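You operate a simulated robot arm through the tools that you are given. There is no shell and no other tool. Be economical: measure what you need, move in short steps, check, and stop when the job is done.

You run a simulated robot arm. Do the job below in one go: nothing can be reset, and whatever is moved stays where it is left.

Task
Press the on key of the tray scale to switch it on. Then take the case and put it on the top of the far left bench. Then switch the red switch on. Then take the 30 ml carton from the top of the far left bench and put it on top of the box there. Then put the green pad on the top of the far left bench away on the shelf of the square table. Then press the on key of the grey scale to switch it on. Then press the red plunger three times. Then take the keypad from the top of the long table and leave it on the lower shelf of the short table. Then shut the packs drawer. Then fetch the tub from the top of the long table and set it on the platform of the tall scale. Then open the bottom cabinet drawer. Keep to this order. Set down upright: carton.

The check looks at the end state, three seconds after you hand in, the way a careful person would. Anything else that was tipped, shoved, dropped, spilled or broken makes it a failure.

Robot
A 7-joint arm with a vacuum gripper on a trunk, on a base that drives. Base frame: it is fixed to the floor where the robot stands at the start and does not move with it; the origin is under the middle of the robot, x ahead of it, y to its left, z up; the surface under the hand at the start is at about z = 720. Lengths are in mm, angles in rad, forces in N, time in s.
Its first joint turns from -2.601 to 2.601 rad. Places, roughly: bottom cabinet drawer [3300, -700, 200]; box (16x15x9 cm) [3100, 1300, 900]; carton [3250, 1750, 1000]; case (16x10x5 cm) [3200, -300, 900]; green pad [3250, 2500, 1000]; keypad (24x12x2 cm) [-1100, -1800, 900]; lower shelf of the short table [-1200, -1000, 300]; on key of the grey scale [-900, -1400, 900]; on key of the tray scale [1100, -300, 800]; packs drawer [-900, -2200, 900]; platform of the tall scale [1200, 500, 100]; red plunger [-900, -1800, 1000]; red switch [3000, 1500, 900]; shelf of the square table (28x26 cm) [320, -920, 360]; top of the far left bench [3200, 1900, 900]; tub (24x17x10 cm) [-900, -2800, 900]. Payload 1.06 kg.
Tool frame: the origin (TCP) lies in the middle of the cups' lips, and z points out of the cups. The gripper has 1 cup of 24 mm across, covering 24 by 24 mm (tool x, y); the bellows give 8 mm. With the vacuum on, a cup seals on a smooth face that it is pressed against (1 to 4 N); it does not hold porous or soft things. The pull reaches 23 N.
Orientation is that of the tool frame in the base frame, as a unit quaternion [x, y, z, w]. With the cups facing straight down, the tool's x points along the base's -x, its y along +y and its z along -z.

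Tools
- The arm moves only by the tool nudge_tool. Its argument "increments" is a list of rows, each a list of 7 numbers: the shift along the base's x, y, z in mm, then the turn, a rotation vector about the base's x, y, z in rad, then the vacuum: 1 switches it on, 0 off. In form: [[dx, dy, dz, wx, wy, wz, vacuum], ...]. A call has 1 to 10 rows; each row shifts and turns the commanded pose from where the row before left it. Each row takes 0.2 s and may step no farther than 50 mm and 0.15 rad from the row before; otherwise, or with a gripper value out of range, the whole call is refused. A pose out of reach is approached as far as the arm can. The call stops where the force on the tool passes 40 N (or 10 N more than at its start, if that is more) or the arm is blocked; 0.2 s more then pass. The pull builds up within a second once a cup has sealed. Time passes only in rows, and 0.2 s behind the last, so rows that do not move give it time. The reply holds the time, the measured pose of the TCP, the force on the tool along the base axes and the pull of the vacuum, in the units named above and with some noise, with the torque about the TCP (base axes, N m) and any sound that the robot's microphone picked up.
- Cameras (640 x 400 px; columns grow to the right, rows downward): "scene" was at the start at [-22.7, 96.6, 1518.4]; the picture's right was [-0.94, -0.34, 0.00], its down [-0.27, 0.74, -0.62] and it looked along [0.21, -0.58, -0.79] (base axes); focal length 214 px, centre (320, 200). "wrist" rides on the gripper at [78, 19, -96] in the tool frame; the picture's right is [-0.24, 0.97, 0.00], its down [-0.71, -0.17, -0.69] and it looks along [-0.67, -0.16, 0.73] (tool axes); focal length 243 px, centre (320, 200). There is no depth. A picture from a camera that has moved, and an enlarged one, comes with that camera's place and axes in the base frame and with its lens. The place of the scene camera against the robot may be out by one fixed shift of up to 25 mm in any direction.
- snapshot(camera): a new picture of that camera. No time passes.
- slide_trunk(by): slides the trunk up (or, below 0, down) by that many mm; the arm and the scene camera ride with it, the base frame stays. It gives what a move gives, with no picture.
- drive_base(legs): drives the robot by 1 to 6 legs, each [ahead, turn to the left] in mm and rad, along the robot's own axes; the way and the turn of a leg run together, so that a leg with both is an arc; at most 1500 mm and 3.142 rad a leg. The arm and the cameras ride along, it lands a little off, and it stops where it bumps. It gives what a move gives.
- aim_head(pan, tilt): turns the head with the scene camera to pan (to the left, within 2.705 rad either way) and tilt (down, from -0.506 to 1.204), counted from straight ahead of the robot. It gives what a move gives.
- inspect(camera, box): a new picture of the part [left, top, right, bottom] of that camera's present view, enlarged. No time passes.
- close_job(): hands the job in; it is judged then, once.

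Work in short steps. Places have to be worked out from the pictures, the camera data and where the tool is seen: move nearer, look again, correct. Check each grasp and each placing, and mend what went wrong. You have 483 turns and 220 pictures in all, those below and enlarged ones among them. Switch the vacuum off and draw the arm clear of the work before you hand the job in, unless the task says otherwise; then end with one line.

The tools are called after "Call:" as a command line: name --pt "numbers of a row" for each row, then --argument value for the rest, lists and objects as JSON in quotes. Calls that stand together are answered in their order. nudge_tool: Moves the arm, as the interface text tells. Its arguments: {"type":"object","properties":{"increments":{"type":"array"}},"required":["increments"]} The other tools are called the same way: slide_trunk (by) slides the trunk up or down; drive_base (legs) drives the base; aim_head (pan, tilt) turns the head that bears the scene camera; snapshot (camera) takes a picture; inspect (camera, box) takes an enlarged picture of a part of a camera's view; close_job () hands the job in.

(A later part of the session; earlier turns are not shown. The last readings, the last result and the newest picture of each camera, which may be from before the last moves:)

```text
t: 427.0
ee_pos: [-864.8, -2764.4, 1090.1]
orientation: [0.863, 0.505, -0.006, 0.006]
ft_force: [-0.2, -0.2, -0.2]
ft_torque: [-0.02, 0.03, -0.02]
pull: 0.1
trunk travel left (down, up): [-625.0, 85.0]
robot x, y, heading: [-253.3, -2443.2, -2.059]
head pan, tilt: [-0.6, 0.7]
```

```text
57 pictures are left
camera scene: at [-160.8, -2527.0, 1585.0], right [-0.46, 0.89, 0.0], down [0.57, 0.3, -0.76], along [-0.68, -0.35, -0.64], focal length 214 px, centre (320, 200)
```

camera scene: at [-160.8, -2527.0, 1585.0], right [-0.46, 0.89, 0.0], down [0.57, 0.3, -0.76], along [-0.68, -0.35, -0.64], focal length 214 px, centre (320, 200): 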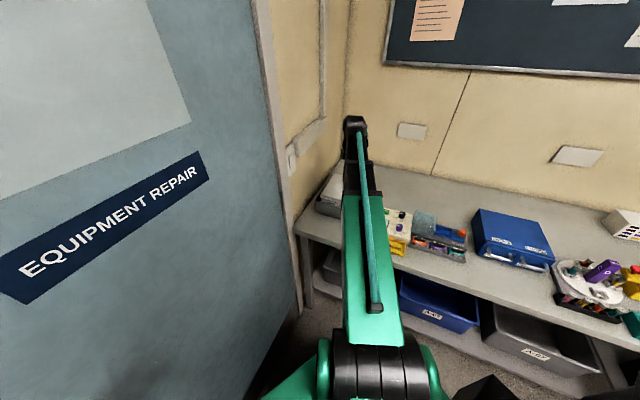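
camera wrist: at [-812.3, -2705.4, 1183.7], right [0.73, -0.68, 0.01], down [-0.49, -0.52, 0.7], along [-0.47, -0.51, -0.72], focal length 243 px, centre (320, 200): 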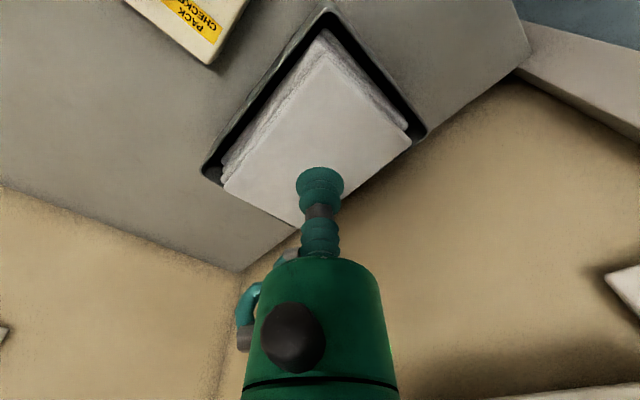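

The tub carries folded white stack. I test whether the top seals: approach its centre ≈(-914,-2808) slowly with vacuum on.

Call:
nudge_tool --pt "-16 -14 -30 0 0 0 0" --pt "-16 -14 -30 0 0 0 0" --pt "-17 -14 -30 0 0 0 0"

Call:
snapshot --camera "wrist"

```text
t: 427.8
ee_pos: [-915.0, -2807.7, 999.7]
orientation: [0.863, 0.505, -0.006, 0.006]
ft_force: [-0.1, 1.0, 0.2]
ft_torque: [-0.07, 0.02, 0.04]
pull: 0.0
trunk travel left (down, up): [-625.0, 85.0]
robot x, y, heading: [-253.9, -2447.3, -2.057]
head pan, tilt: [-0.6, 0.7]
```

```text
56 pictures are left
camera wrist: at [-860.9, -2747.7, 1093.5], right [0.73, -0.68, 0.01], down [-0.49, -0.52, 0.7], along [-0.47, -0.51, -0.72], focal length 243 px, centre (320, 200)
```

wrist: 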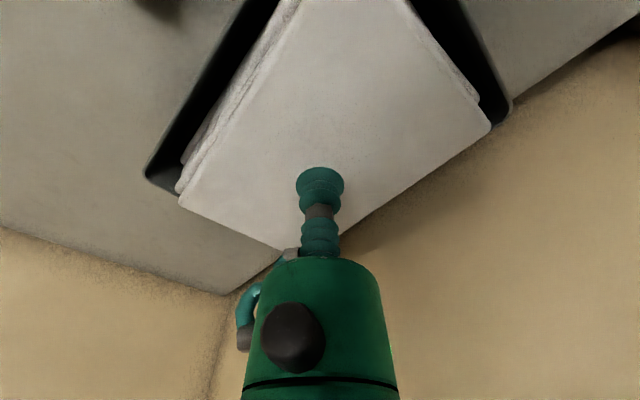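

Stack top is at z≈957, tub centre (-933,-2821), long side along x. I test-touch the centre with vacuum.

Call:
nudge_tool --pt "-9 -6 -15 0 0 0 1" --pt "-9 -7 -15 0 0 0 1" --pt "0 0 -6 0 0 0 1" --pt "0 0 -4 0 0 0 1" --pt "0 0 -4 0 0 0 1" --pt "0 0 -3 0 0 0 1"

```text
t: 429.2
ee_pos: [-933.6, -2821.2, 953.9]
orientation: [0.863, 0.505, -0.008, 0.006]
ft_force: [-5.8, -5.2, 20.5]
ft_torque: [0.18, -0.06, -0.02]
pull: 22.5
trunk travel left (down, up): [-625.0, 85.0]
robot x, y, heading: [-250.4, -2445.8, -2.055]
head pan, tilt: [-0.6, 0.7]
```

It sealed. I lift a little and check what comes up.

Call:
nudge_tool --pt "0 0 5 0 0 0 1" --pt "0 0 8 0 0 0 1" --pt "0 0 10 0 0 0 1" --pt "0 0 12 0 0 0 1" --pt "0 0 0 0 0 0 1"

Call:
snapshot --camera "wrist"

```text
t: 430.4
ee_pos: [-932.8, -2820.8, 989.1]
orientation: [0.863, 0.505, -0.005, 0.005]
ft_force: [-0.8, -0.5, -4.0]
ft_torque: [0.02, -0.01, -0.01]
pull: 22.9
trunk travel left (down, up): [-625.0, 85.0]
robot x, y, heading: [-251.1, -2446.3, -2.057]
head pan, tilt: [-0.6, 0.7]
```

```text
55 pictures are left
camera wrist: at [-879.0, -2760.2, 1082.2], right [0.73, -0.68, 0.01], down [-0.49, -0.52, 0.7], along [-0.47, -0.51, -0.72], focal length 243 px, centre (320, 200)
```

wrist: 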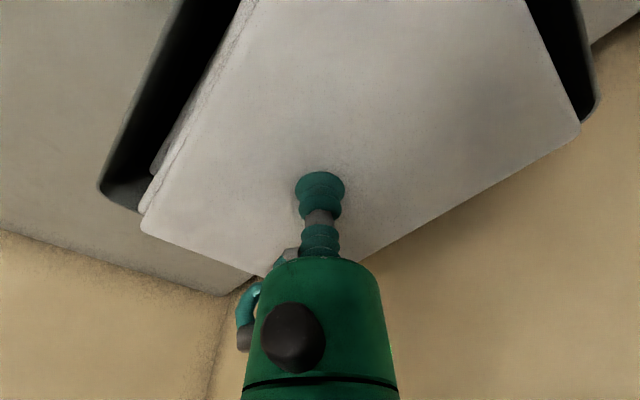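

About 4 N; tub seems to come along. Lift 60 mm more to verify.

Call:
nudge_tool --pt "0 0 25 0 0 0 1" --pt "0 0 30 0 0 0 1" --pt "0 0 30 0 0 0 1"

Call:
snapshot --camera "wrist"

Call:
inspect --camera "scene" --box '[290, 110, 450, 270]'

```text
t: 431.2
ee_pos: [-932.9, -2821.6, 1073.2]
orientation: [0.863, 0.505, -0.006, 0.007]
ft_force: [0.0, 0.5, -3.9]
ft_torque: [0.0, 0.04, 0.0]
pull: 22.9
trunk travel left (down, up): [-625.0, 85.0]
robot x, y, heading: [-254.0, -2444.1, -2.063]
head pan, tilt: [-0.6, 0.7]
```

```text
54 pictures are left
camera wrist: at [-879.1, -2760.7, 1166.7], right [0.73, -0.68, 0.01], down [-0.49, -0.52, 0.7], along [-0.47, -0.51, -0.72], focal length 243 px, centre (320, 200)
```

wrist: 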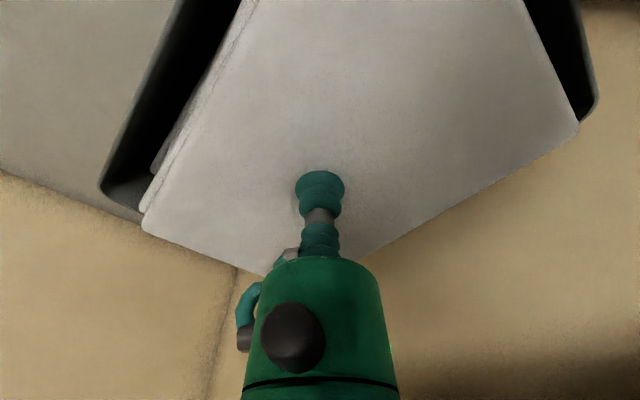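

```text
2.50 times, centred on (370, 190) of scene
camera zoom: at [-161.0, -2527.1, 1585.0], right [-0.46, 0.89, 0.0], down [0.57, 0.3, -0.76], along [-0.68, -0.35, -0.64], focal length 536 px, centre (195, 225)
```

zoom: 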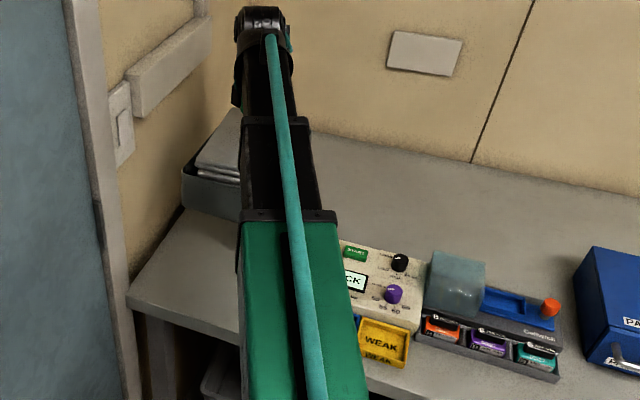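

The tub comes up as one piece. I raise, back out, and retract a bit.

Call:
nudge_tool --pt "0 0 30 0 0 0 1" --pt "0 0 30 0 0 0 1" --pt "25 14 0 0 0 0 1" --pt "25 14 0 0 0 0 1"

Call:
drive_base --legs '[[-400, 0]]'

Call:
snapshot --camera "wrist"

```text
t: 432.2
ee_pos: [-882.3, -2790.0, 1133.6]
orientation: [0.863, 0.505, -0.006, 0.007]
ft_force: [-0.3, 0.7, -4.4]
ft_torque: [0.0, 0.05, 0.03]
pull: 22.8
trunk travel left (down, up): [-625.0, 85.0]
robot x, y, heading: [-254.0, -2443.7, -2.059]
head pan, tilt: [-0.6, 0.7]
```

```text
t: 434.7
ee_pos: [-696.3, -2440.0, 1134.5]
orientation: [0.863, 0.505, -0.006, 0.007]
ft_force: [-0.3, 0.2, -4.2]
ft_torque: [0.01, -0.05, 0.0]
pull: 23.2
trunk travel left (down, up): [-625.0, 85.0]
robot x, y, heading: [-64.4, -2090.1, -2.063]
head pan, tilt: [-0.6, 0.7]
```

```text
52 pictures are left
camera wrist: at [-642.1, -2379.5, 1227.6], right [0.73, -0.68, 0.01], down [-0.49, -0.52, 0.7], along [-0.47, -0.51, -0.72], focal length 243 px, centre (320, 200)
```

wrist: 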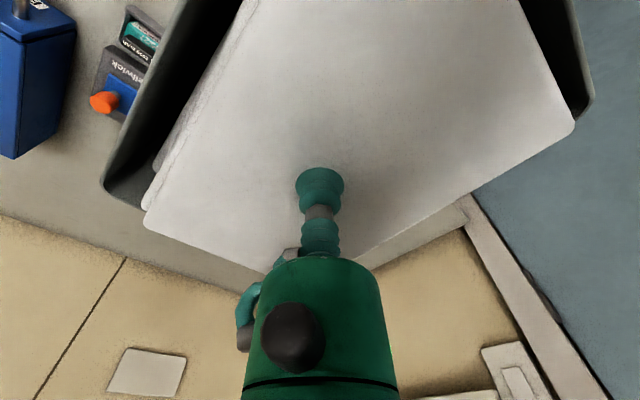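

Now turn right toward north, then centre the arm in front.

Call:
drive_base --legs '[[0, -2.39]]'

Call:
nudge_tool --pt "-45 -8 5 0 0 0 1" --pt "-45 -5 5 0 0 0 1" --pt "-45 0 5 0 0 0 1" --pt "-45 5 5 0 0 0 1" --pt "-45 8 0 0 0 0 1" --pt "-45 10 0 0 0 0 1"

Call:
aim_head --pan 0.0 --tilt 0.6

Call:
snapshot --camera "scene"

```text
t: 440.8
ee_pos: [163.5, -1412.5, 1133.0]
orientation: [0.783, -0.622, -0.008, -0.003]
ft_force: [1.1, 0.0, -3.9]
ft_torque: [-0.01, 0.0, 0.01]
pull: 22.6
trunk travel left (down, up): [-625.0, 85.0]
robot x, y, heading: [-65.7, -2096.4, 1.821]
head pan, tilt: [-0.6, 0.7]
```

```text
t: 442.1
ee_pos: [-105.1, -1402.0, 1152.2]
orientation: [0.782, -0.623, -0.007, -0.003]
ft_force: [-0.5, 0.5, -3.3]
ft_torque: [-0.01, -0.03, 0.0]
pull: 22.3
trunk travel left (down, up): [-625.0, 85.0]
robot x, y, heading: [-68.3, -2094.7, 1.819]
head pan, tilt: [-0.6, 0.7]
```

```text
t: 443.1
ee_pos: [-103.2, -1402.3, 1152.3]
orientation: [0.782, -0.623, -0.008, -0.003]
ft_force: [0.4, 0.2, -4.3]
ft_torque: [0.02, 0.01, 0.03]
pull: 21.9
trunk travel left (down, up): [-625.0, 85.0]
robot x, y, heading: [-67.6, -2095.4, 1.821]
head pan, tilt: [0.0, 0.6]
```

```text
51 pictures are left
camera scene: at [-244.7, -2095.6, 1593.6], right [0.97, 0.25, 0.0], down [0.14, -0.55, -0.82], along [-0.2, 0.8, -0.57], focal length 214 px, centre (320, 200)
```

scene: 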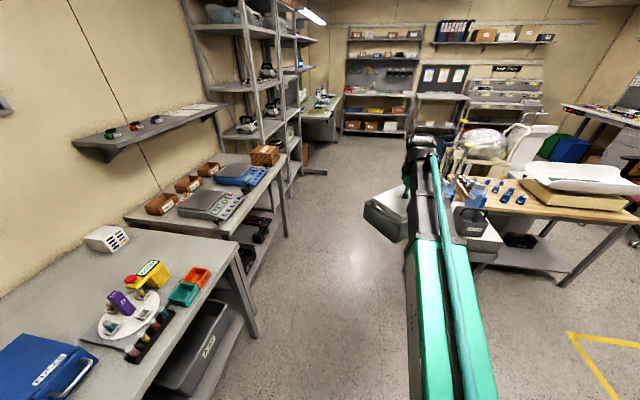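

Corridor is clear. Drive north through it and around to the open area near (300,1300).

Call:
drive_base --legs '[[1150, 0], [0, -0.32], [1380, 0], [0, -0.48], [1050, 0]]'

```text
t: 462.9
ee_pos: [802.4, 1781.4, 1152.8]
orientation: [-0.473, 0.881, 0.006, 0.006]
ft_force: [0.3, 0.0, -3.9]
ft_torque: [0.0, 0.04, -0.01]
pull: 22.7
trunk travel left (down, up): [-625.0, 85.0]
robot x, y, heading: [324.7, 1279.4, 1.012]
head pan, tilt: [0.0, 0.6]
```

Call:
drive_base --legs '[[0, -0.86], [800, 0]]'

Call:
aim_head --pan -1.5 --tilt 0.8

Call:
snapshot --camera "scene"

```text
t: 469.4
ee_pos: [1810.8, 1366.1, 1152.2]
orientation: [-0.064, 0.998, 0.003, 0.007]
ft_force: [-0.9, 0.2, -4.8]
ft_torque: [0.03, 0.0, 0.0]
pull: 22.5
trunk travel left (down, up): [-625.0, 85.0]
robot x, y, heading: [1117.9, 1395.8, 0.148]
head pan, tilt: [0.0, 0.6]
```

```text
t: 471.0
ee_pos: [1809.7, 1365.3, 1153.2]
orientation: [-0.063, 0.998, 0.003, 0.008]
ft_force: [0.3, 0.1, -3.7]
ft_torque: [-0.03, -0.03, 0.01]
pull: 22.4
trunk travel left (down, up): [-625.0, 85.0]
robot x, y, heading: [1114.3, 1392.2, 0.15]
head pan, tilt: [-1.499, 0.799]
```

```text
50 pictures are left
camera scene: at [1064.2, 1476.5, 1576.8], right [-0.98, -0.22, 0.0], down [-0.16, 0.7, -0.7], along [0.15, -0.68, -0.72], focal length 214 px, centre (320, 200)
```

scene: 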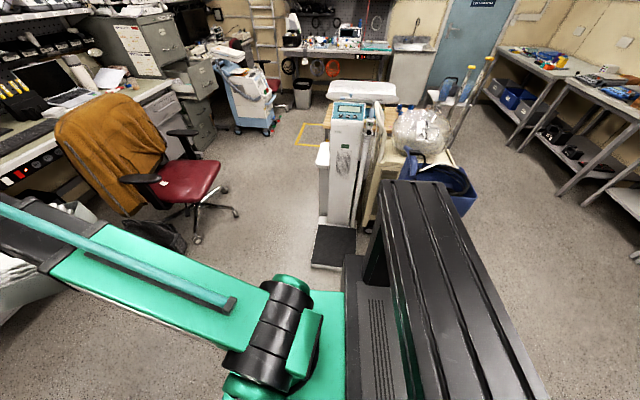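

Platform: x≈990–1290, y≈370–735. I turn the robot to face it (heading −π/2), then rotate the tub to line up.

Call:
drive_base --legs '[[0, -1.72]]'

Call:
nudge_tool --pt "0 0 0 0 0 0.135 1" --pt "0 0 0 0 0 0.135 1" --pt "0 0 0 0 0 0.135 1" --pt "0 0 0 0 0 0.135 1" --pt "0 0 0 0 0 0.135 1" --pt "0 0 0 0 0 0.135 1" --pt "0 0 0 0 0 0.135 1"

Call:
aim_head --pan 0.1 --tilt 0.8

Call:
snapshot --camera "scene"

Call:
snapshot --camera "wrist"

```text
t: 475.6
ee_pos: [984.7, 717.7, 1152.5]
orientation: [0.715, 0.699, -0.004, 0.008]
ft_force: [0.4, 0.9, -4.7]
ft_torque: [0.01, 0.0, 0.01]
pull: 23.1
trunk travel left (down, up): [-625.0, 85.0]
robot x, y, heading: [1118.1, 1399.1, -1.576]
head pan, tilt: [-1.499, 0.799]
```

```text
t: 477.1
ee_pos: [984.1, 717.3, 1153.1]
orientation: [0.318, 0.948, 0.001, 0.008]
ft_force: [0.0, 0.2, -3.8]
ft_torque: [0.02, 0.01, 0.02]
pull: 23.1
trunk travel left (down, up): [-625.0, 85.0]
robot x, y, heading: [1121.7, 1396.4, -1.575]
head pan, tilt: [-1.499, 0.799]
```

```text
t: 478.8
ee_pos: [984.1, 717.3, 1152.8]
orientation: [0.32, 0.947, 0.0, 0.008]
ft_force: [1.3, 0.7, -3.9]
ft_torque: [0.0, -0.06, -0.03]
pull: 23.3
trunk travel left (down, up): [-625.0, 85.0]
robot x, y, heading: [1118.1, 1400.0, -1.574]
head pan, tilt: [0.099, 0.799]
```

```text
49 pictures are left
camera scene: at [1293.9, 1358.0, 1576.8], right [-1.0, -0.1, 0.0], down [-0.07, 0.71, -0.7], along [0.07, -0.69, -0.72], focal length 214 px, centre (320, 200)
```

scene: 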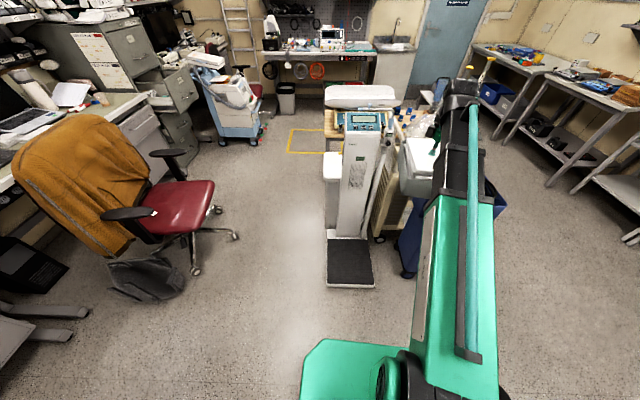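

```text
48 pictures are left
camera wrist: at [930.8, 779.9, 1246.4], right [0.78, 0.63, 0.01], down [0.45, -0.56, 0.7], along [0.44, -0.54, -0.72], focal length 243 px, centre (320, 200)
```

wrist: 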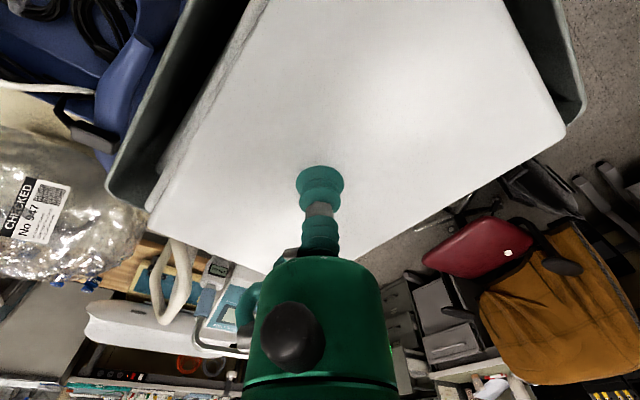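

I zoom on the tall scale to learn about its column and handle bars.

Call:
inspect --camera "scene" --box '[290, 80, 450, 300]'

```text
1.82 times, centred on (370, 190) of scene
camera zoom: at [1293.9, 1358.0, 1576.8], right [-1.0, -0.1, 0.0], down [-0.07, 0.71, -0.7], along [0.07, -0.69, -0.72], focal length 390 px, centre (229, 218)
```

zoom: 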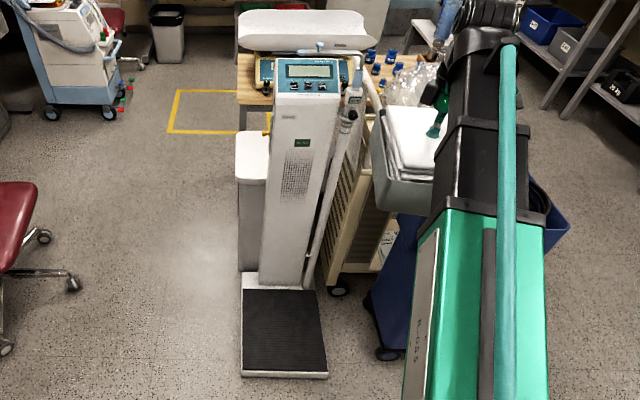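

Column and rod are at the rear; platform is free. I move the tub over (1142, 570).

Call:
nudge_tool --pt "32 -30 0 0 0 0 1" --pt "32 -30 0 0 0 0 1" --pt "32 -30 0 0 0 0 1" --pt "32 -30 0 0 0 0 1" --pt "30 -28 0 0 0 0 1"

Call:
slide_trunk --by -400

Call:
slide_trunk --by -150

Call:
inspect --camera "scene" --box '[240, 60, 440, 300]'

Call:
snapshot --camera "wrist"

```text
t: 480.0
ee_pos: [1142.8, 568.3, 1152.3]
orientation: [0.32, 0.948, -0.001, 0.008]
ft_force: [0.6, -1.0, -4.4]
ft_torque: [-0.02, -0.01, -0.02]
pull: 22.0
trunk travel left (down, up): [-625.0, 85.0]
robot x, y, heading: [1119.3, 1397.6, -1.575]
head pan, tilt: [0.099, 0.799]
```

```text
t: 483.9
ee_pos: [1143.1, 569.0, 752.1]
orientation: [0.32, 0.947, 0.0, 0.009]
ft_force: [-0.3, -0.6, -3.6]
ft_torque: [0.03, 0.0, -0.01]
pull: 23.0
trunk travel left (down, up): [-225.0, 485.0]
robot x, y, heading: [1119.0, 1394.0, -1.573]
head pan, tilt: [0.099, 0.799]
```

```text
t: 485.6
ee_pos: [1141.1, 567.8, 603.1]
orientation: [0.32, 0.948, 0.0, 0.008]
ft_force: [0.3, 0.8, -3.3]
ft_torque: [0.02, -0.01, -0.01]
pull: 23.0
trunk travel left (down, up): [-75.0, 635.0]
robot x, y, heading: [1121.1, 1399.0, -1.576]
head pan, tilt: [0.099, 0.799]
```

```text
1.67 times, centred on (340, 180) of scene
camera zoom: at [1294.0, 1358.1, 1026.8], right [-1.0, -0.1, 0.0], down [-0.07, 0.71, -0.7], along [0.07, -0.69, -0.72], focal length 358 px, centre (287, 233)
```

zoom: 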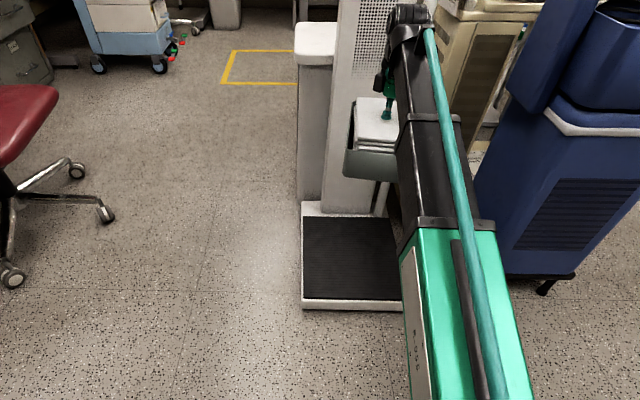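

```text
45 pictures are left
camera wrist: at [1089.0, 631.6, 695.7], right [0.78, 0.63, 0.01], down [0.45, -0.56, 0.7], along [0.44, -0.54, -0.72], focal length 243 px, centre (320, 200)
```

wrist: 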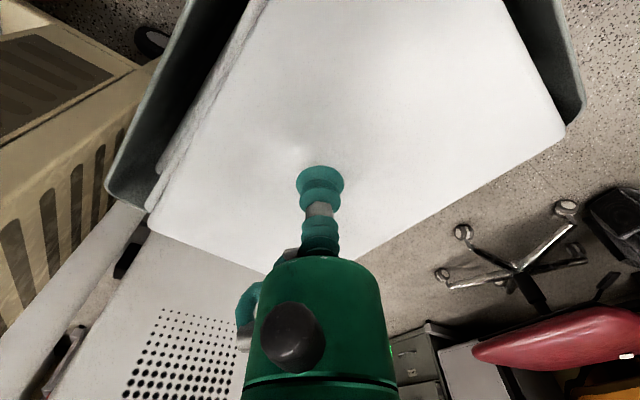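

Tub is over the platform with margin to the column (front y≈340–370). Continue lowering.

Call:
slide_trunk --by -70

Call:
nudge_tool --pt "0 0 -45 0 0 0 1" --pt "0 0 -45 0 0 0 1" --pt "0 0 -45 0 0 0 1" --pt "0 0 -45 0 0 0 1" --pt "0 0 -45 0 0 0 1"

Call:
snapshot --camera "wrist"

Call:
inspect --camera "scene" --box '[240, 60, 440, 300]'

```text
t: 486.7
ee_pos: [1141.9, 569.6, 530.1]
orientation: [0.32, 0.947, 0.0, 0.009]
ft_force: [-0.2, 0.1, -3.7]
ft_torque: [0.02, 0.0, 0.0]
pull: 22.8
trunk travel left (down, up): [-5.0, 705.0]
robot x, y, heading: [1115.4, 1396.3, -1.571]
head pan, tilt: [0.099, 0.799]
```

```text
t: 487.9
ee_pos: [1142.1, 569.4, 306.6]
orientation: [0.32, 0.947, 0.0, 0.008]
ft_force: [0.9, 0.2, -3.7]
ft_torque: [0.03, -0.02, 0.03]
pull: 23.0
trunk travel left (down, up): [-5.0, 705.0]
robot x, y, heading: [1120.4, 1396.1, -1.572]
head pan, tilt: [0.099, 0.799]
```

```text
44 pictures are left
camera wrist: at [1089.1, 631.9, 399.9], right [0.78, 0.63, 0.01], down [0.45, -0.56, 0.7], along [0.44, -0.54, -0.72], focal length 243 px, centre (320, 200)
```

wrist: 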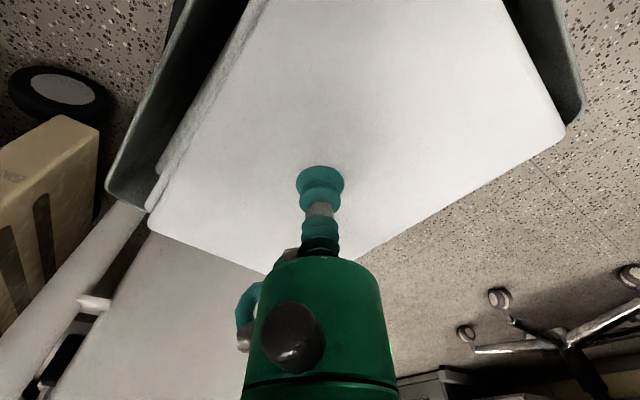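

```text
1.67 times, centred on (340, 180) of scene
camera zoom: at [1294.0, 1358.2, 956.8], right [-1.0, -0.1, 0.0], down [-0.07, 0.71, -0.7], along [0.07, -0.69, -0.72], focal length 358 px, centre (287, 233)
```

zoom: 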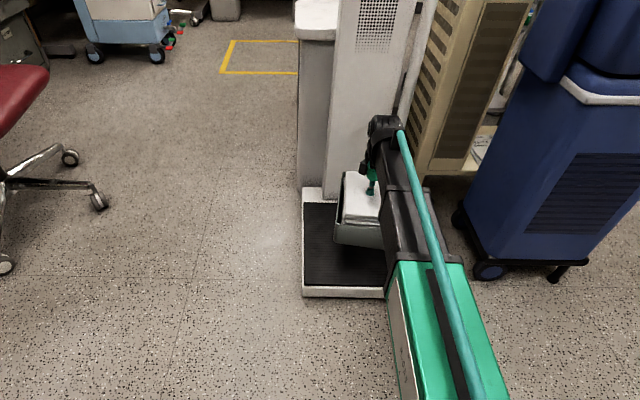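

Good. Lower toward contact.

Call:
nudge_tool --pt "0 0 -40 0 0 0 1" --pt "0 0 -30 0 0 0 1" --pt "0 0 -15 0 0 0 1" --pt "0 0 -8 0 0 0 1" --pt "0 0 -5 0 0 0 1"

```text
t: 489.1
ee_pos: [1142.0, 569.6, 208.7]
orientation: [0.32, 0.947, 0.0, 0.009]
ft_force: [0.1, 0.4, -3.8]
ft_torque: [0.0, 0.02, 0.01]
pull: 22.5
trunk travel left (down, up): [-5.0, 705.0]
robot x, y, heading: [1118.4, 1396.7, -1.576]
head pan, tilt: [0.099, 0.799]
```

Call:
nudge_tool --pt "0 0 -4 0 0 0 1" --pt "0 0 -4 0 0 0 1" --pt "0 0 -4 0 0 0 1"

```text
t: 489.9
ee_pos: [1142.2, 568.9, 196.5]
orientation: [0.32, 0.947, 0.0, 0.009]
ft_force: [0.6, 0.9, -4.3]
ft_torque: [-0.02, -0.01, -0.03]
pull: 22.2
trunk travel left (down, up): [-5.0, 705.0]
robot x, y, heading: [1117.4, 1397.0, -1.573]
head pan, tilt: [0.099, 0.799]
```

Call:
nudge_tool --pt "0 0 -4 0 0 0 1" --pt "0 0 -3 0 0 0 1" --pt "0 0 -3 0 0 0 1"

Call:
inspect --camera "scene" --box '[260, 120, 400, 260]'

```text
t: 490.7
ee_pos: [1141.4, 569.9, 185.7]
orientation: [0.32, 0.947, -0.001, 0.008]
ft_force: [0.4, 0.0, -4.2]
ft_torque: [-0.01, 0.0, -0.01]
pull: 22.7
trunk travel left (down, up): [-5.0, 705.0]
robot x, y, heading: [1117.4, 1399.3, -1.575]
head pan, tilt: [0.099, 0.799]
```

```text
2.86 times, centred on (330, 190) of scene
camera zoom: at [1294.0, 1358.1, 956.8], right [-1.0, -0.1, 0.0], down [-0.07, 0.71, -0.7], along [0.07, -0.69, -0.72], focal length 613 px, centre (291, 229)
```

zoom: 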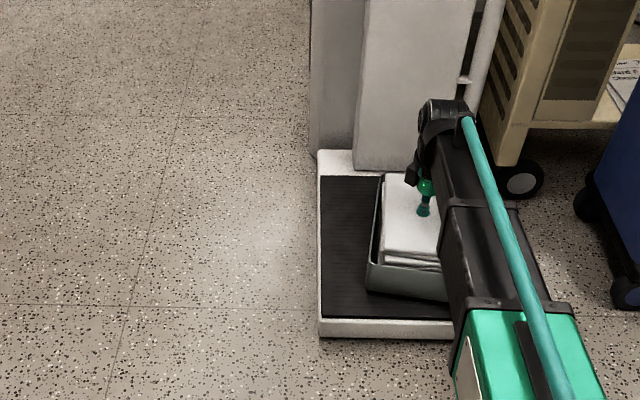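

Nearly down; I shift +15 x to centre it and continue.

Call:
nudge_tool --pt "15 0 0 0 0 0 1" --pt "0 0 -4 0 0 0 1" --pt "0 0 -3 0 0 0 1" --pt "0 0 -3 0 0 0 1"

```text
t: 491.7
ee_pos: [1157.8, 569.3, 177.5]
orientation: [0.32, 0.948, 0.0, 0.008]
ft_force: [1.8, 0.7, 1.1]
ft_torque: [-0.01, 0.16, 0.0]
pull: 23.0
trunk travel left (down, up): [-5.0, 705.0]
robot x, y, heading: [1121.1, 1400.4, -1.573]
head pan, tilt: [0.099, 0.799]
```

Contact. Release and lift.

Call:
nudge_tool --pt "0 0 -2 0 0 0 1" --pt "0 0 0 0 0 0 0" --pt "0 0 0 0 0 0 0" --pt "0 0 0 0 0 0 0" --pt "0 0 0 0 0 0 0" --pt "0 0 8 0 0 0 0" --pt "0 0 40 0 0 0 0" --pt "0 0 45 0 0 0 0" --pt "0 0 45 0 0 0 0" --pt "0 0 45 0 0 0 0"

Call:
snapshot --camera "wrist"

Call:
inspect --camera "scene" --box '[260, 120, 400, 260]'

```text
t: 493.9
ee_pos: [1157.6, 569.3, 357.9]
orientation: [0.319, 0.948, 0.0, 0.008]
ft_force: [-0.3, 0.1, 0.4]
ft_torque: [-0.03, 0.01, -0.01]
pull: 0.0
trunk travel left (down, up): [-5.0, 705.0]
robot x, y, heading: [1115.2, 1396.7, -1.573]
head pan, tilt: [0.099, 0.799]
```

```text
41 pictures are left
camera wrist: at [1104.0, 631.2, 452.3], right [0.78, 0.63, 0.01], down [0.45, -0.56, 0.7], along [0.44, -0.54, -0.72], focal length 243 px, centre (320, 200)
```

wrist: 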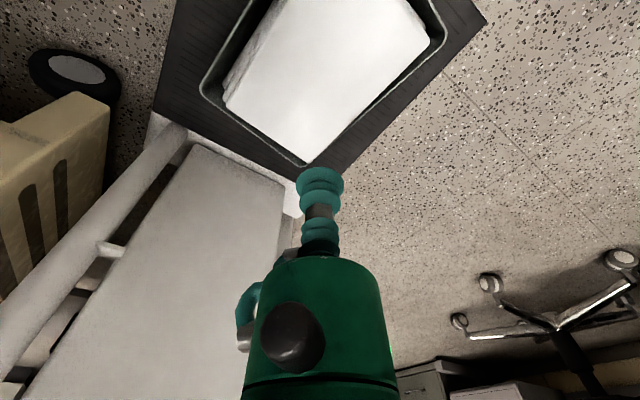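

```text
2.86 times, centred on (330, 190) of scene
camera zoom: at [1294.0, 1358.2, 956.7], right [-1.0, -0.1, 0.0], down [-0.07, 0.71, -0.7], along [0.07, -0.69, -0.72], focal length 613 px, centre (291, 229)
```

zoom: 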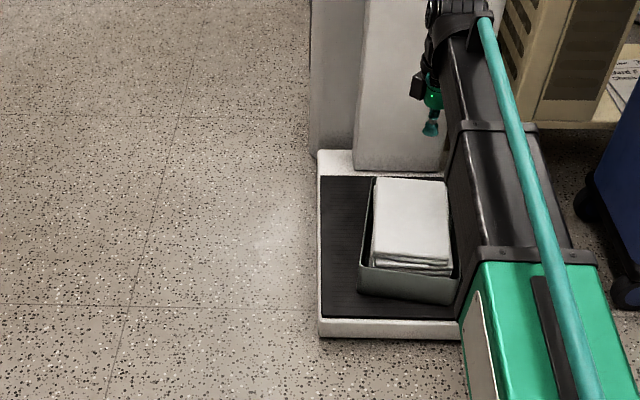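

Tub sits squarely on the platform. Now the cabinet drawer. I lift, back off and drive toward the cabinet.

Call:
slide_trunk --by 400

Call:
slide_trunk --by 250

Call:
nudge_tool --pt "0 45 20 0 0 -0.1 0" --pt "0 45 20 0 0 -0.1 0" --pt "0 40 20 0 0 -0.1 0" --pt "0 0 0 0 0 -0.15 0" --pt "0 0 0 0 0 -0.15 0" --pt "0 0 0 0 0 -0.15 0" --pt "0 0 0 0 0 -0.15 0"

Call:
drive_base --legs '[[0, 1.28], [800, 0]]'

```text
t: 497.7
ee_pos: [1157.4, 568.4, 758.0]
orientation: [0.32, 0.947, 0.0, 0.008]
ft_force: [-0.4, -0.6, 1.1]
ft_torque: [0.01, 0.02, -0.01]
pull: 0.1
trunk travel left (down, up): [-405.0, 305.0]
robot x, y, heading: [1117.4, 1396.0, -1.571]
head pan, tilt: [0.099, 0.799]
```

```text
t: 500.3
ee_pos: [1157.3, 568.6, 1007.8]
orientation: [0.319, 0.948, 0.001, 0.008]
ft_force: [-0.5, -0.7, 0.5]
ft_torque: [0.01, -0.05, 0.04]
pull: 0.0
trunk travel left (down, up): [-655.0, 55.0]
robot x, y, heading: [1118.3, 1398.0, -1.58]
head pan, tilt: [0.099, 0.799]
```

```text
t: 501.9
ee_pos: [1157.3, 697.5, 1068.0]
orientation: [0.701, 0.713, -0.004, 0.008]
ft_force: [-0.5, 0.2, -1.0]
ft_torque: [0.0, 0.0, -0.02]
pull: 0.0
trunk travel left (down, up): [-655.0, 55.0]
robot x, y, heading: [1121.1, 1398.3, -1.573]
head pan, tilt: [0.099, 0.799]
```

```text
t: 509.3
ee_pos: [2564.1, 988.6, 1068.3]
orientation: [0.14, 0.99, 0.001, 0.007]
ft_force: [0.0, -0.6, 0.5]
ft_torque: [0.03, -0.02, 0.03]
pull: 0.1
trunk travel left (down, up): [-655.0, 55.0]
robot x, y, heading: [1882.6, 1157.1, -0.303]
head pan, tilt: [0.099, 0.799]
```

Call:
drive_base --legs '[[0, -1.41], [866, 0], [0, 0.49], [850, 0], [0, 1.22]]'

Call:
aim_head --pan -0.2 --tilt 0.6

Call:
snapshot --camera "scene"

```text
t: 526.0
ee_pos: [2739.1, -469.7, 1068.7]
orientation: [-0.006, 1.0, 0.003, 0.008]
ft_force: [-0.3, 0.4, 0.3]
ft_torque: [0.0, 0.01, 0.0]
pull: 0.1
trunk travel left (down, up): [-655.0, 55.0]
robot x, y, heading: [2040.7, -504.2, -0.006]
head pan, tilt: [0.099, 0.799]
```

```text
t: 526.8
ee_pos: [2738.4, -469.4, 1068.1]
orientation: [-0.006, 1.0, 0.004, 0.008]
ft_force: [-0.6, 0.4, -0.3]
ft_torque: [0.01, 0.01, 0.02]
pull: 0.0
trunk travel left (down, up): [-655.0, 55.0]
robot x, y, heading: [2039.0, -501.1, -0.011]
head pan, tilt: [-0.201, 0.6]
```

```text
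39 pictures are left
camera scene: at [2080.3, -352.9, 1623.6], right [-0.21, -0.98, 0.0], down [-0.55, 0.12, -0.82], along [0.81, -0.17, -0.57], focal length 214 px, centre (320, 200)
```

scene: 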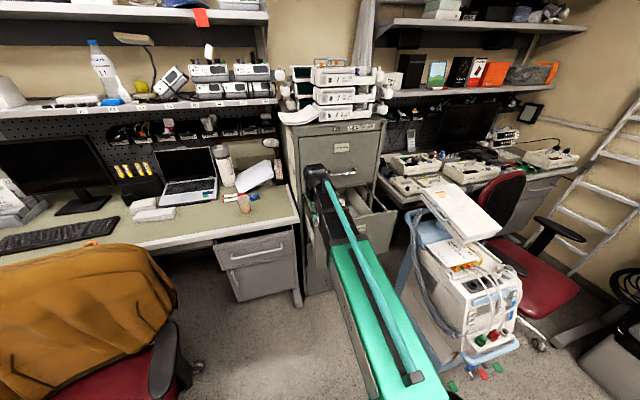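

The arm hides the cabinet; I swing it left and lower the trunk to view the bottom drawer.

Call:
nudge_tool --pt "-5 45 0 0 0 0 0" --pt "-5 45 0 0 0 0 0" --pt "-5 45 0 0 0 0 0" --pt "-5 45 0 0 0 0 0" --pt "-5 45 0 0 0 0 0" --pt "-5 45 0 0 0 0 0"

Call:
slide_trunk --by -400

Call:
aim_head --pan -0.3 --tilt 0.5

Call:
snapshot --camera "scene"

```text
t: 528.2
ee_pos: [2708.4, -197.8, 1067.2]
orientation: [-0.005, 1.0, 0.002, 0.007]
ft_force: [-1.0, 0.1, -0.1]
ft_torque: [-0.01, 0.02, -0.02]
pull: 0.1
trunk travel left (down, up): [-655.0, 55.0]
robot x, y, heading: [2036.8, -502.2, -0.011]
head pan, tilt: [-0.201, 0.6]
```

```text
t: 532.0
ee_pos: [2708.4, -200.1, 668.6]
orientation: [-0.006, 1.0, 0.003, 0.008]
ft_force: [-0.4, -0.6, 0.6]
ft_torque: [0.0, -0.02, 0.0]
pull: 0.0
trunk travel left (down, up): [-255.0, 455.0]
robot x, y, heading: [2039.8, -504.6, -0.013]
head pan, tilt: [-0.201, 0.6]
```

```text
t: 532.7
ee_pos: [2708.4, -198.4, 668.7]
orientation: [-0.006, 1.0, 0.002, 0.007]
ft_force: [0.2, 0.0, 0.4]
ft_torque: [-0.01, 0.0, 0.03]
pull: 0.0
trunk travel left (down, up): [-255.0, 455.0]
robot x, y, heading: [2039.5, -504.1, -0.01]
head pan, tilt: [-0.3, 0.499]
```

```text
38 pictures are left
camera scene: at [2080.5, -362.2, 1232.7], right [-0.3, -0.95, 0.0], down [-0.46, 0.15, -0.88], along [0.84, -0.27, -0.48], focal length 214 px, centre (320, 200)
```

scene: 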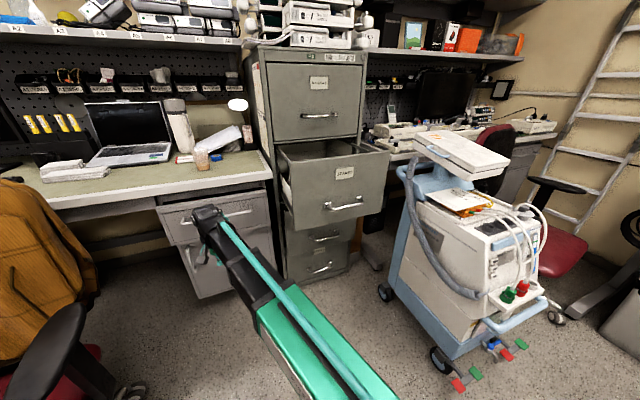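

Call:
inspect --camera "scene" --box '[240, 130, 400, 290]'

```text
2.50 times, centred on (320, 210) of scene
camera zoom: at [2080.5, -362.2, 1232.7], right [-0.3, -0.95, 0.0], down [-0.46, 0.15, -0.88], along [0.84, -0.27, -0.48], focal length 536 px, centre (320, 175)
```

zoom: 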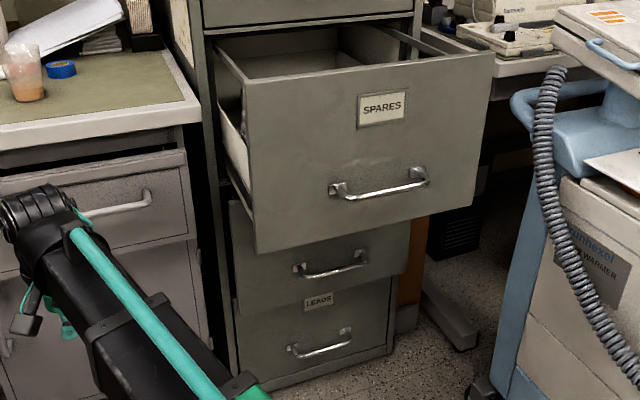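

Bottom drawer "LEADS": front face x≈3075, perpendicular to x, handle z≈160, label z≈300. I'll seal the cup on the flat front between label and handle with a horizontal tool, then pull. First I centre the arm and turn the tool horizontal in free space.

Call:
nudge_tool --pt "-3 -47 0 0 0 0 0" --pt "-3 -47 0 0 0 0 0" --pt "-3 -47 0 0 0 0 0" --pt "-3 -47 0 0 0 0 0" --pt "-3 -47 0 0 0 0 0" --pt "-3 -47 0 0 0 0 0"

Call:
nudge_tool --pt "12 0 -20 0 -0.143 0 0" --pt "12 0 -20 0 -0.143 0 0" --pt "12 0 -20 0 -0.143 0 0" --pt "12 0 -20 0 -0.143 0 0" --pt "12 0 -20 0 -0.143 0 0" --pt "12 0 -20 0 -0.143 0 0"

```text
t: 534.1
ee_pos: [2690.3, -480.8, 668.1]
orientation: [-0.007, 1.0, 0.003, 0.007]
ft_force: [-0.2, 0.8, 0.3]
ft_torque: [0.01, 0.0, 0.02]
pull: 0.0
trunk travel left (down, up): [-255.0, 455.0]
robot x, y, heading: [2040.1, -502.7, -0.009]
head pan, tilt: [-0.3, 0.499]
```

```text
t: 535.5
ee_pos: [2763.3, -481.3, 547.8]
orientation: [-0.007, 0.906, 0.0, 0.424]
ft_force: [-0.1, 0.1, 0.1]
ft_torque: [0.0, 0.0, 0.0]
pull: 0.1
trunk travel left (down, up): [-255.0, 455.0]
robot x, y, heading: [2043.9, -503.7, -0.011]
head pan, tilt: [-0.3, 0.499]
```

Call:
nudge_tool --pt "12 0 -20 0 -0.139 0 0" --pt "12 0 -20 0 -0.139 0 0" --pt "12 0 -20 0 -0.139 0 0" --pt "12 0 -20 0 -0.139 0 0" --pt "12 0 -20 0 -0.139 0 0"

Call:
slide_trunk --by -200

Call:
snapshot --camera "wrist"

Call:
snapshot --camera "scene"

```text
t: 536.7
ee_pos: [2814.3, -476.4, 458.4]
orientation: [-0.014, 0.74, 0.005, 0.673]
ft_force: [0.1, -0.3, 0.0]
ft_torque: [-0.02, -0.03, 0.02]
pull: 0.1
out of reach, approached as far as the arm can: row 3
trunk travel left (down, up): [-255.0, 455.0]
robot x, y, heading: [2040.0, -502.1, -0.012]
head pan, tilt: [-0.3, 0.499]
```

```text
t: 538.8
ee_pos: [2815.7, -476.1, 259.2]
orientation: [-0.014, 0.741, 0.006, 0.671]
ft_force: [0.6, -0.3, -0.8]
ft_torque: [-0.02, -0.02, 0.02]
pull: 0.0
trunk travel left (down, up): [-55.0, 655.0]
robot x, y, heading: [2040.3, -501.1, -0.012]
head pan, tilt: [-0.3, 0.499]
```

```text
36 pictures are left
camera wrist: at [2710.8, -461.4, 190.2], right [-0.01, 0.97, 0.22], down [-0.61, -0.18, 0.77], along [0.79, -0.13, 0.59], focal length 243 px, centre (320, 200)
```

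wrist: 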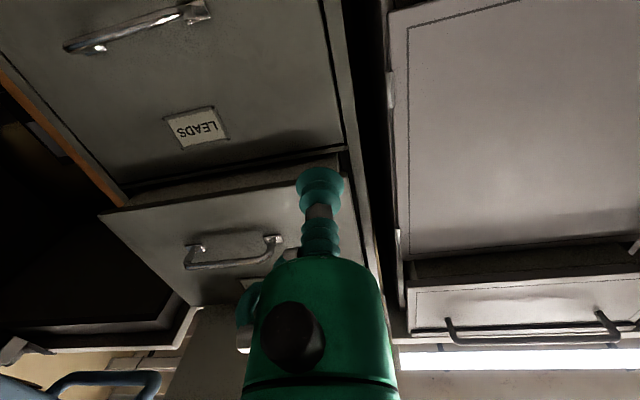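

```text
35 pictures are left
camera scene: at [2080.5, -362.3, 1032.8], right [-0.3, -0.95, 0.0], down [-0.46, 0.15, -0.88], along [0.84, -0.27, -0.48], focal length 214 px, centre (320, 200)
```

scene: 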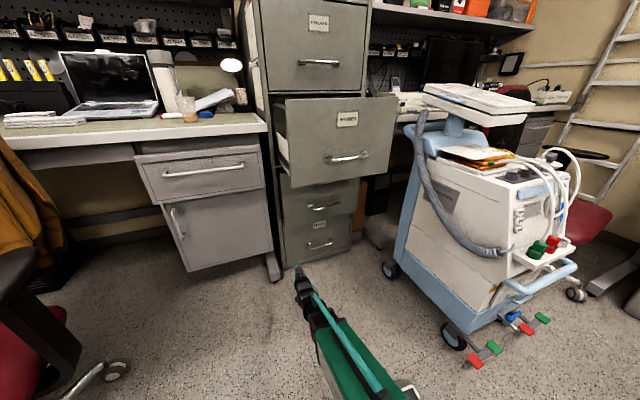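

Geometry: label z≈281, handle z≈158, front x≈3070; the third drawer (open ~60 mm) is above z 370. I aim at (3070,-665,~218). I shift the arm right and lower.

Call:
slide_trunk --by -38

Call:
nudge_tool --pt "-5 -38 0 0 0 0 0" --pt "-5 -38 0 0 0 0 0" --pt "-5 -38 0 0 0 0 0" --pt "-5 -38 0 0 0 0 0" --pt "-5 -38 0 0 0 0 0"

Call:
snapshot --camera "wrist"

```text
t: 539.6
ee_pos: [2813.9, -476.9, 222.2]
orientation: [-0.014, 0.741, 0.006, 0.672]
ft_force: [0.4, -0.2, -0.4]
ft_torque: [-0.03, 0.0, -0.01]
pull: 0.1
trunk travel left (down, up): [-17.0, 693.0]
robot x, y, heading: [2038.8, -504.8, -0.015]
head pan, tilt: [-0.3, 0.499]
```

```text
t: 540.9
ee_pos: [2789.1, -667.8, 222.4]
orientation: [-0.014, 0.741, 0.006, 0.672]
ft_force: [0.0, -0.7, -0.1]
ft_torque: [0.02, 0.0, -0.02]
pull: 0.0
trunk travel left (down, up): [-17.0, 693.0]
robot x, y, heading: [2044.4, -499.4, -0.01]
head pan, tilt: [-0.3, 0.499]
```

```text
34 pictures are left
camera wrist: at [2684.3, -652.3, 152.4], right [-0.01, 0.97, 0.23], down [-0.61, -0.18, 0.77], along [0.79, -0.13, 0.59], focal length 243 px, centre (320, 200)
```

wrist: 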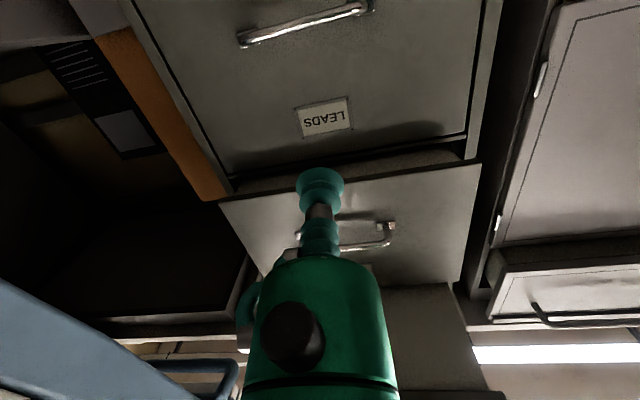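

Label triangulates to (3076,-673,282), handle z≈160; so the spot (3076,-673,220) is flat. I drive forward 225 mm.

Call:
drive_base --legs '[[225, 0]]'

Call:
snapshot --camera "wrist"

Call:
snapshot --camera "scene"

```text
t: 542.5
ee_pos: [3012.1, -668.6, 221.6]
orientation: [-0.014, 0.74, 0.007, 0.672]
ft_force: [0.1, -0.3, 0.8]
ft_torque: [-0.01, 0.01, 0.02]
pull: 0.0
trunk travel left (down, up): [-17.0, 693.0]
robot x, y, heading: [2261.7, -504.5, -0.011]
head pan, tilt: [-0.3, 0.499]
```

```text
33 pictures are left
camera wrist: at [2908.1, -653.5, 152.4], right [-0.01, 0.97, 0.22], down [-0.61, -0.18, 0.77], along [0.79, -0.13, 0.59], focal length 243 px, centre (320, 200)
```

wrist: 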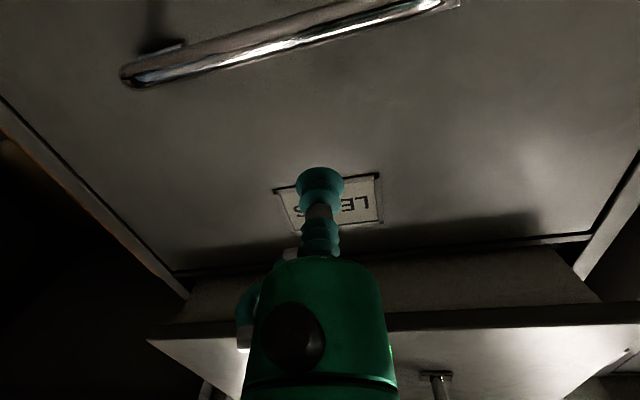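

```text
32 pictures are left
camera scene: at [2304.0, -364.4, 994.8], right [-0.3, -0.95, 0.0], down [-0.46, 0.15, -0.88], along [0.84, -0.27, -0.48], focal length 214 px, centre (320, 200)
```

scene: 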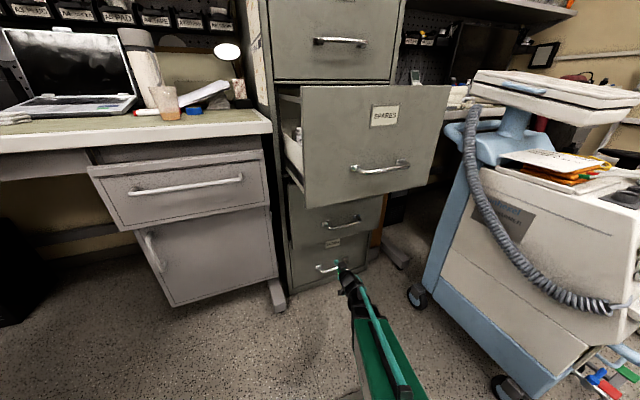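

Cup is 64 mm before the face, between label and handle. I advance with vacuum on, correcting the remaining tilt.

Call:
nudge_tool --pt "15 -2 0 0 -0.04 0 1" --pt "15 -2 0 0 -0.04 0 1" --pt "14 0 0 0 0 0 1" --pt "6 0 0 0 0 0 1" --pt "4 0 0 0 0 0 1"

```text
t: 543.8
ee_pos: [3066.1, -672.1, 222.4]
orientation: [-0.014, 0.713, 0.005, 0.701]
ft_force: [-0.8, -0.7, -0.6]
ft_torque: [-0.01, 0.02, 0.01]
pull: 0.0
trunk travel left (down, up): [-17.0, 693.0]
robot x, y, heading: [2263.6, -504.2, -0.007]
head pan, tilt: [-0.3, 0.499]
```

Orientation is now nearly horizontal. Continue to contact.

Call:
nudge_tool --pt "4 0 0 0 0 0 1" --pt "4 0 0 0 0 0 1" --pt "3 0 0 0 0 0 1" --pt "0 0 0 0 0 0 1"

```text
t: 544.8
ee_pos: [3076.6, -673.2, 221.4]
orientation: [-0.014, 0.714, 0.005, 0.7]
ft_force: [-17.1, -0.2, -3.8]
ft_torque: [-0.11, -0.19, 0.11]
pull: 22.8
trunk travel left (down, up): [-17.0, 693.0]
robot x, y, heading: [2262.5, -502.9, -0.012]
head pan, tilt: [-0.3, 0.499]
```

Sealed. Pull gently back.

Call:
nudge_tool --pt "-4 0 0 0 0 0 1" --pt "-5 0 0 0 0 0 1" --pt "-6 0 0 0 0 0 1" --pt "-6 0 0 0 0 0 1" --pt "-6 0 0 0 0 0 1"

```text
t: 546.0
ee_pos: [3049.7, -673.3, 221.9]
orientation: [-0.014, 0.713, 0.006, 0.701]
ft_force: [4.1, -7.2, 1.6]
ft_torque: [0.1, -0.12, 0.1]
pull: 22.4
trunk travel left (down, up): [-17.0, 693.0]
robot x, y, heading: [2264.1, -502.9, -0.011]
head pan, tilt: [-0.3, 0.499]
```

The drawer follows (≈4 N). Continue pulling, with a slight −y drift along its axis.

Call:
nudge_tool --pt "-10 -0.6 0 0 0 0 1" --pt "-12 -0.5 0 0 0 0 1" --pt "-14 -0.5 0 0 0 0 1" --pt "-15 -0.5 0 0 0 0 1" --pt "-15 -0.5 0 0 0 0 1" --pt "-15 -0.5 0 0 0 0 1"

Call:
inspect --camera "scene" --box '[260, 160, 420, 320]'

```text
t: 547.4
ee_pos: [2968.0, -674.9, 222.1]
orientation: [-0.015, 0.714, 0.006, 0.7]
ft_force: [2.2, -5.5, -3.2]
ft_torque: [-0.11, -0.07, 0.11]
pull: 23.3
trunk travel left (down, up): [-17.0, 693.0]
robot x, y, heading: [2268.1, -505.3, -0.011]
head pan, tilt: [-0.3, 0.499]
```

```text
2.50 times, centred on (340, 240) of scene
camera zoom: at [2304.2, -364.6, 994.7], right [-0.3, -0.95, 0.0], down [-0.46, 0.15, -0.88], along [0.84, -0.27, -0.48], focal length 536 px, centre (270, 100)
```

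zoom: 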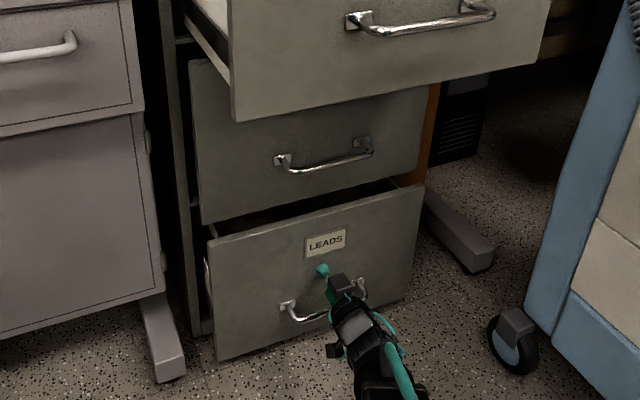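

Drawer is open ≈108 mm. I reverse the base 160 mm to open it well.

Call:
drive_base --legs '[[-80, 0], [-80, 0]]'

Call:
inspect --camera "scene" --box '[260, 160, 420, 320]'

```text
t: 549.1
ee_pos: [2809.0, -674.6, 222.9]
orientation: [-0.015, 0.713, 0.006, 0.701]
ft_force: [0.6, -10.3, 1.3]
ft_torque: [0.01, -0.04, 0.15]
pull: 23.2
trunk travel left (down, up): [-17.0, 693.0]
robot x, y, heading: [2102.7, -505.2, -0.01]
head pan, tilt: [-0.3, 0.499]
```

```text
2.50 times, centred on (340, 240) of scene
camera zoom: at [2142.9, -363.1, 994.8], right [-0.3, -0.95, 0.0], down [-0.46, 0.15, -0.88], along [0.84, -0.27, -0.48], focal length 536 px, centre (270, 100)
```

zoom: 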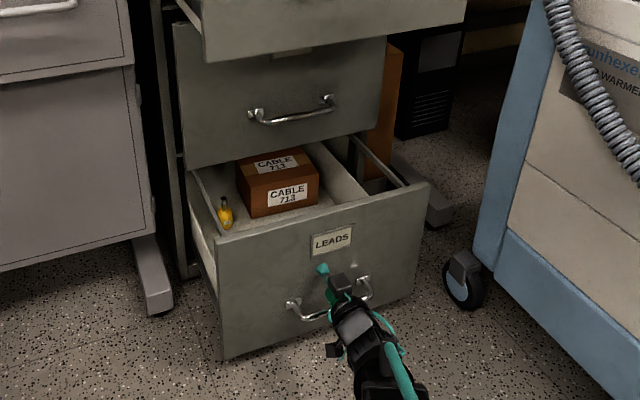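

Opened ≈267 mm. I pull a further 80 mm to make sure it counts as fully open.

Call:
drive_base --legs '[[-80, 0]]'

Call:
inspect --camera "scene" --box '[260, 160, 420, 320]'

```text
t: 550.1
ee_pos: [2729.9, -673.6, 222.1]
orientation: [-0.015, 0.713, 0.007, 0.701]
ft_force: [-0.6, -9.2, 0.6]
ft_torque: [0.04, 0.0, 0.17]
pull: 22.5
trunk travel left (down, up): [-17.0, 693.0]
robot x, y, heading: [2023.9, -503.0, -0.014]
head pan, tilt: [-0.3, 0.499]
```

```text
2.50 times, centred on (340, 240) of scene
camera zoom: at [2062.8, -362.4, 994.8], right [-0.3, -0.95, 0.0], down [-0.46, 0.15, -0.88], along [0.84, -0.27, -0.48], focal length 536 px, centre (270, 100)
```

zoom: 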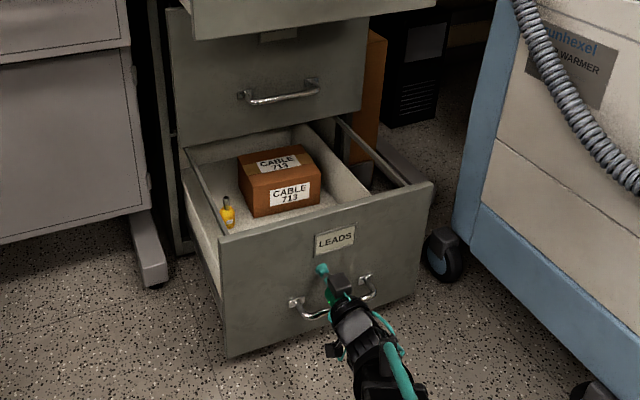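

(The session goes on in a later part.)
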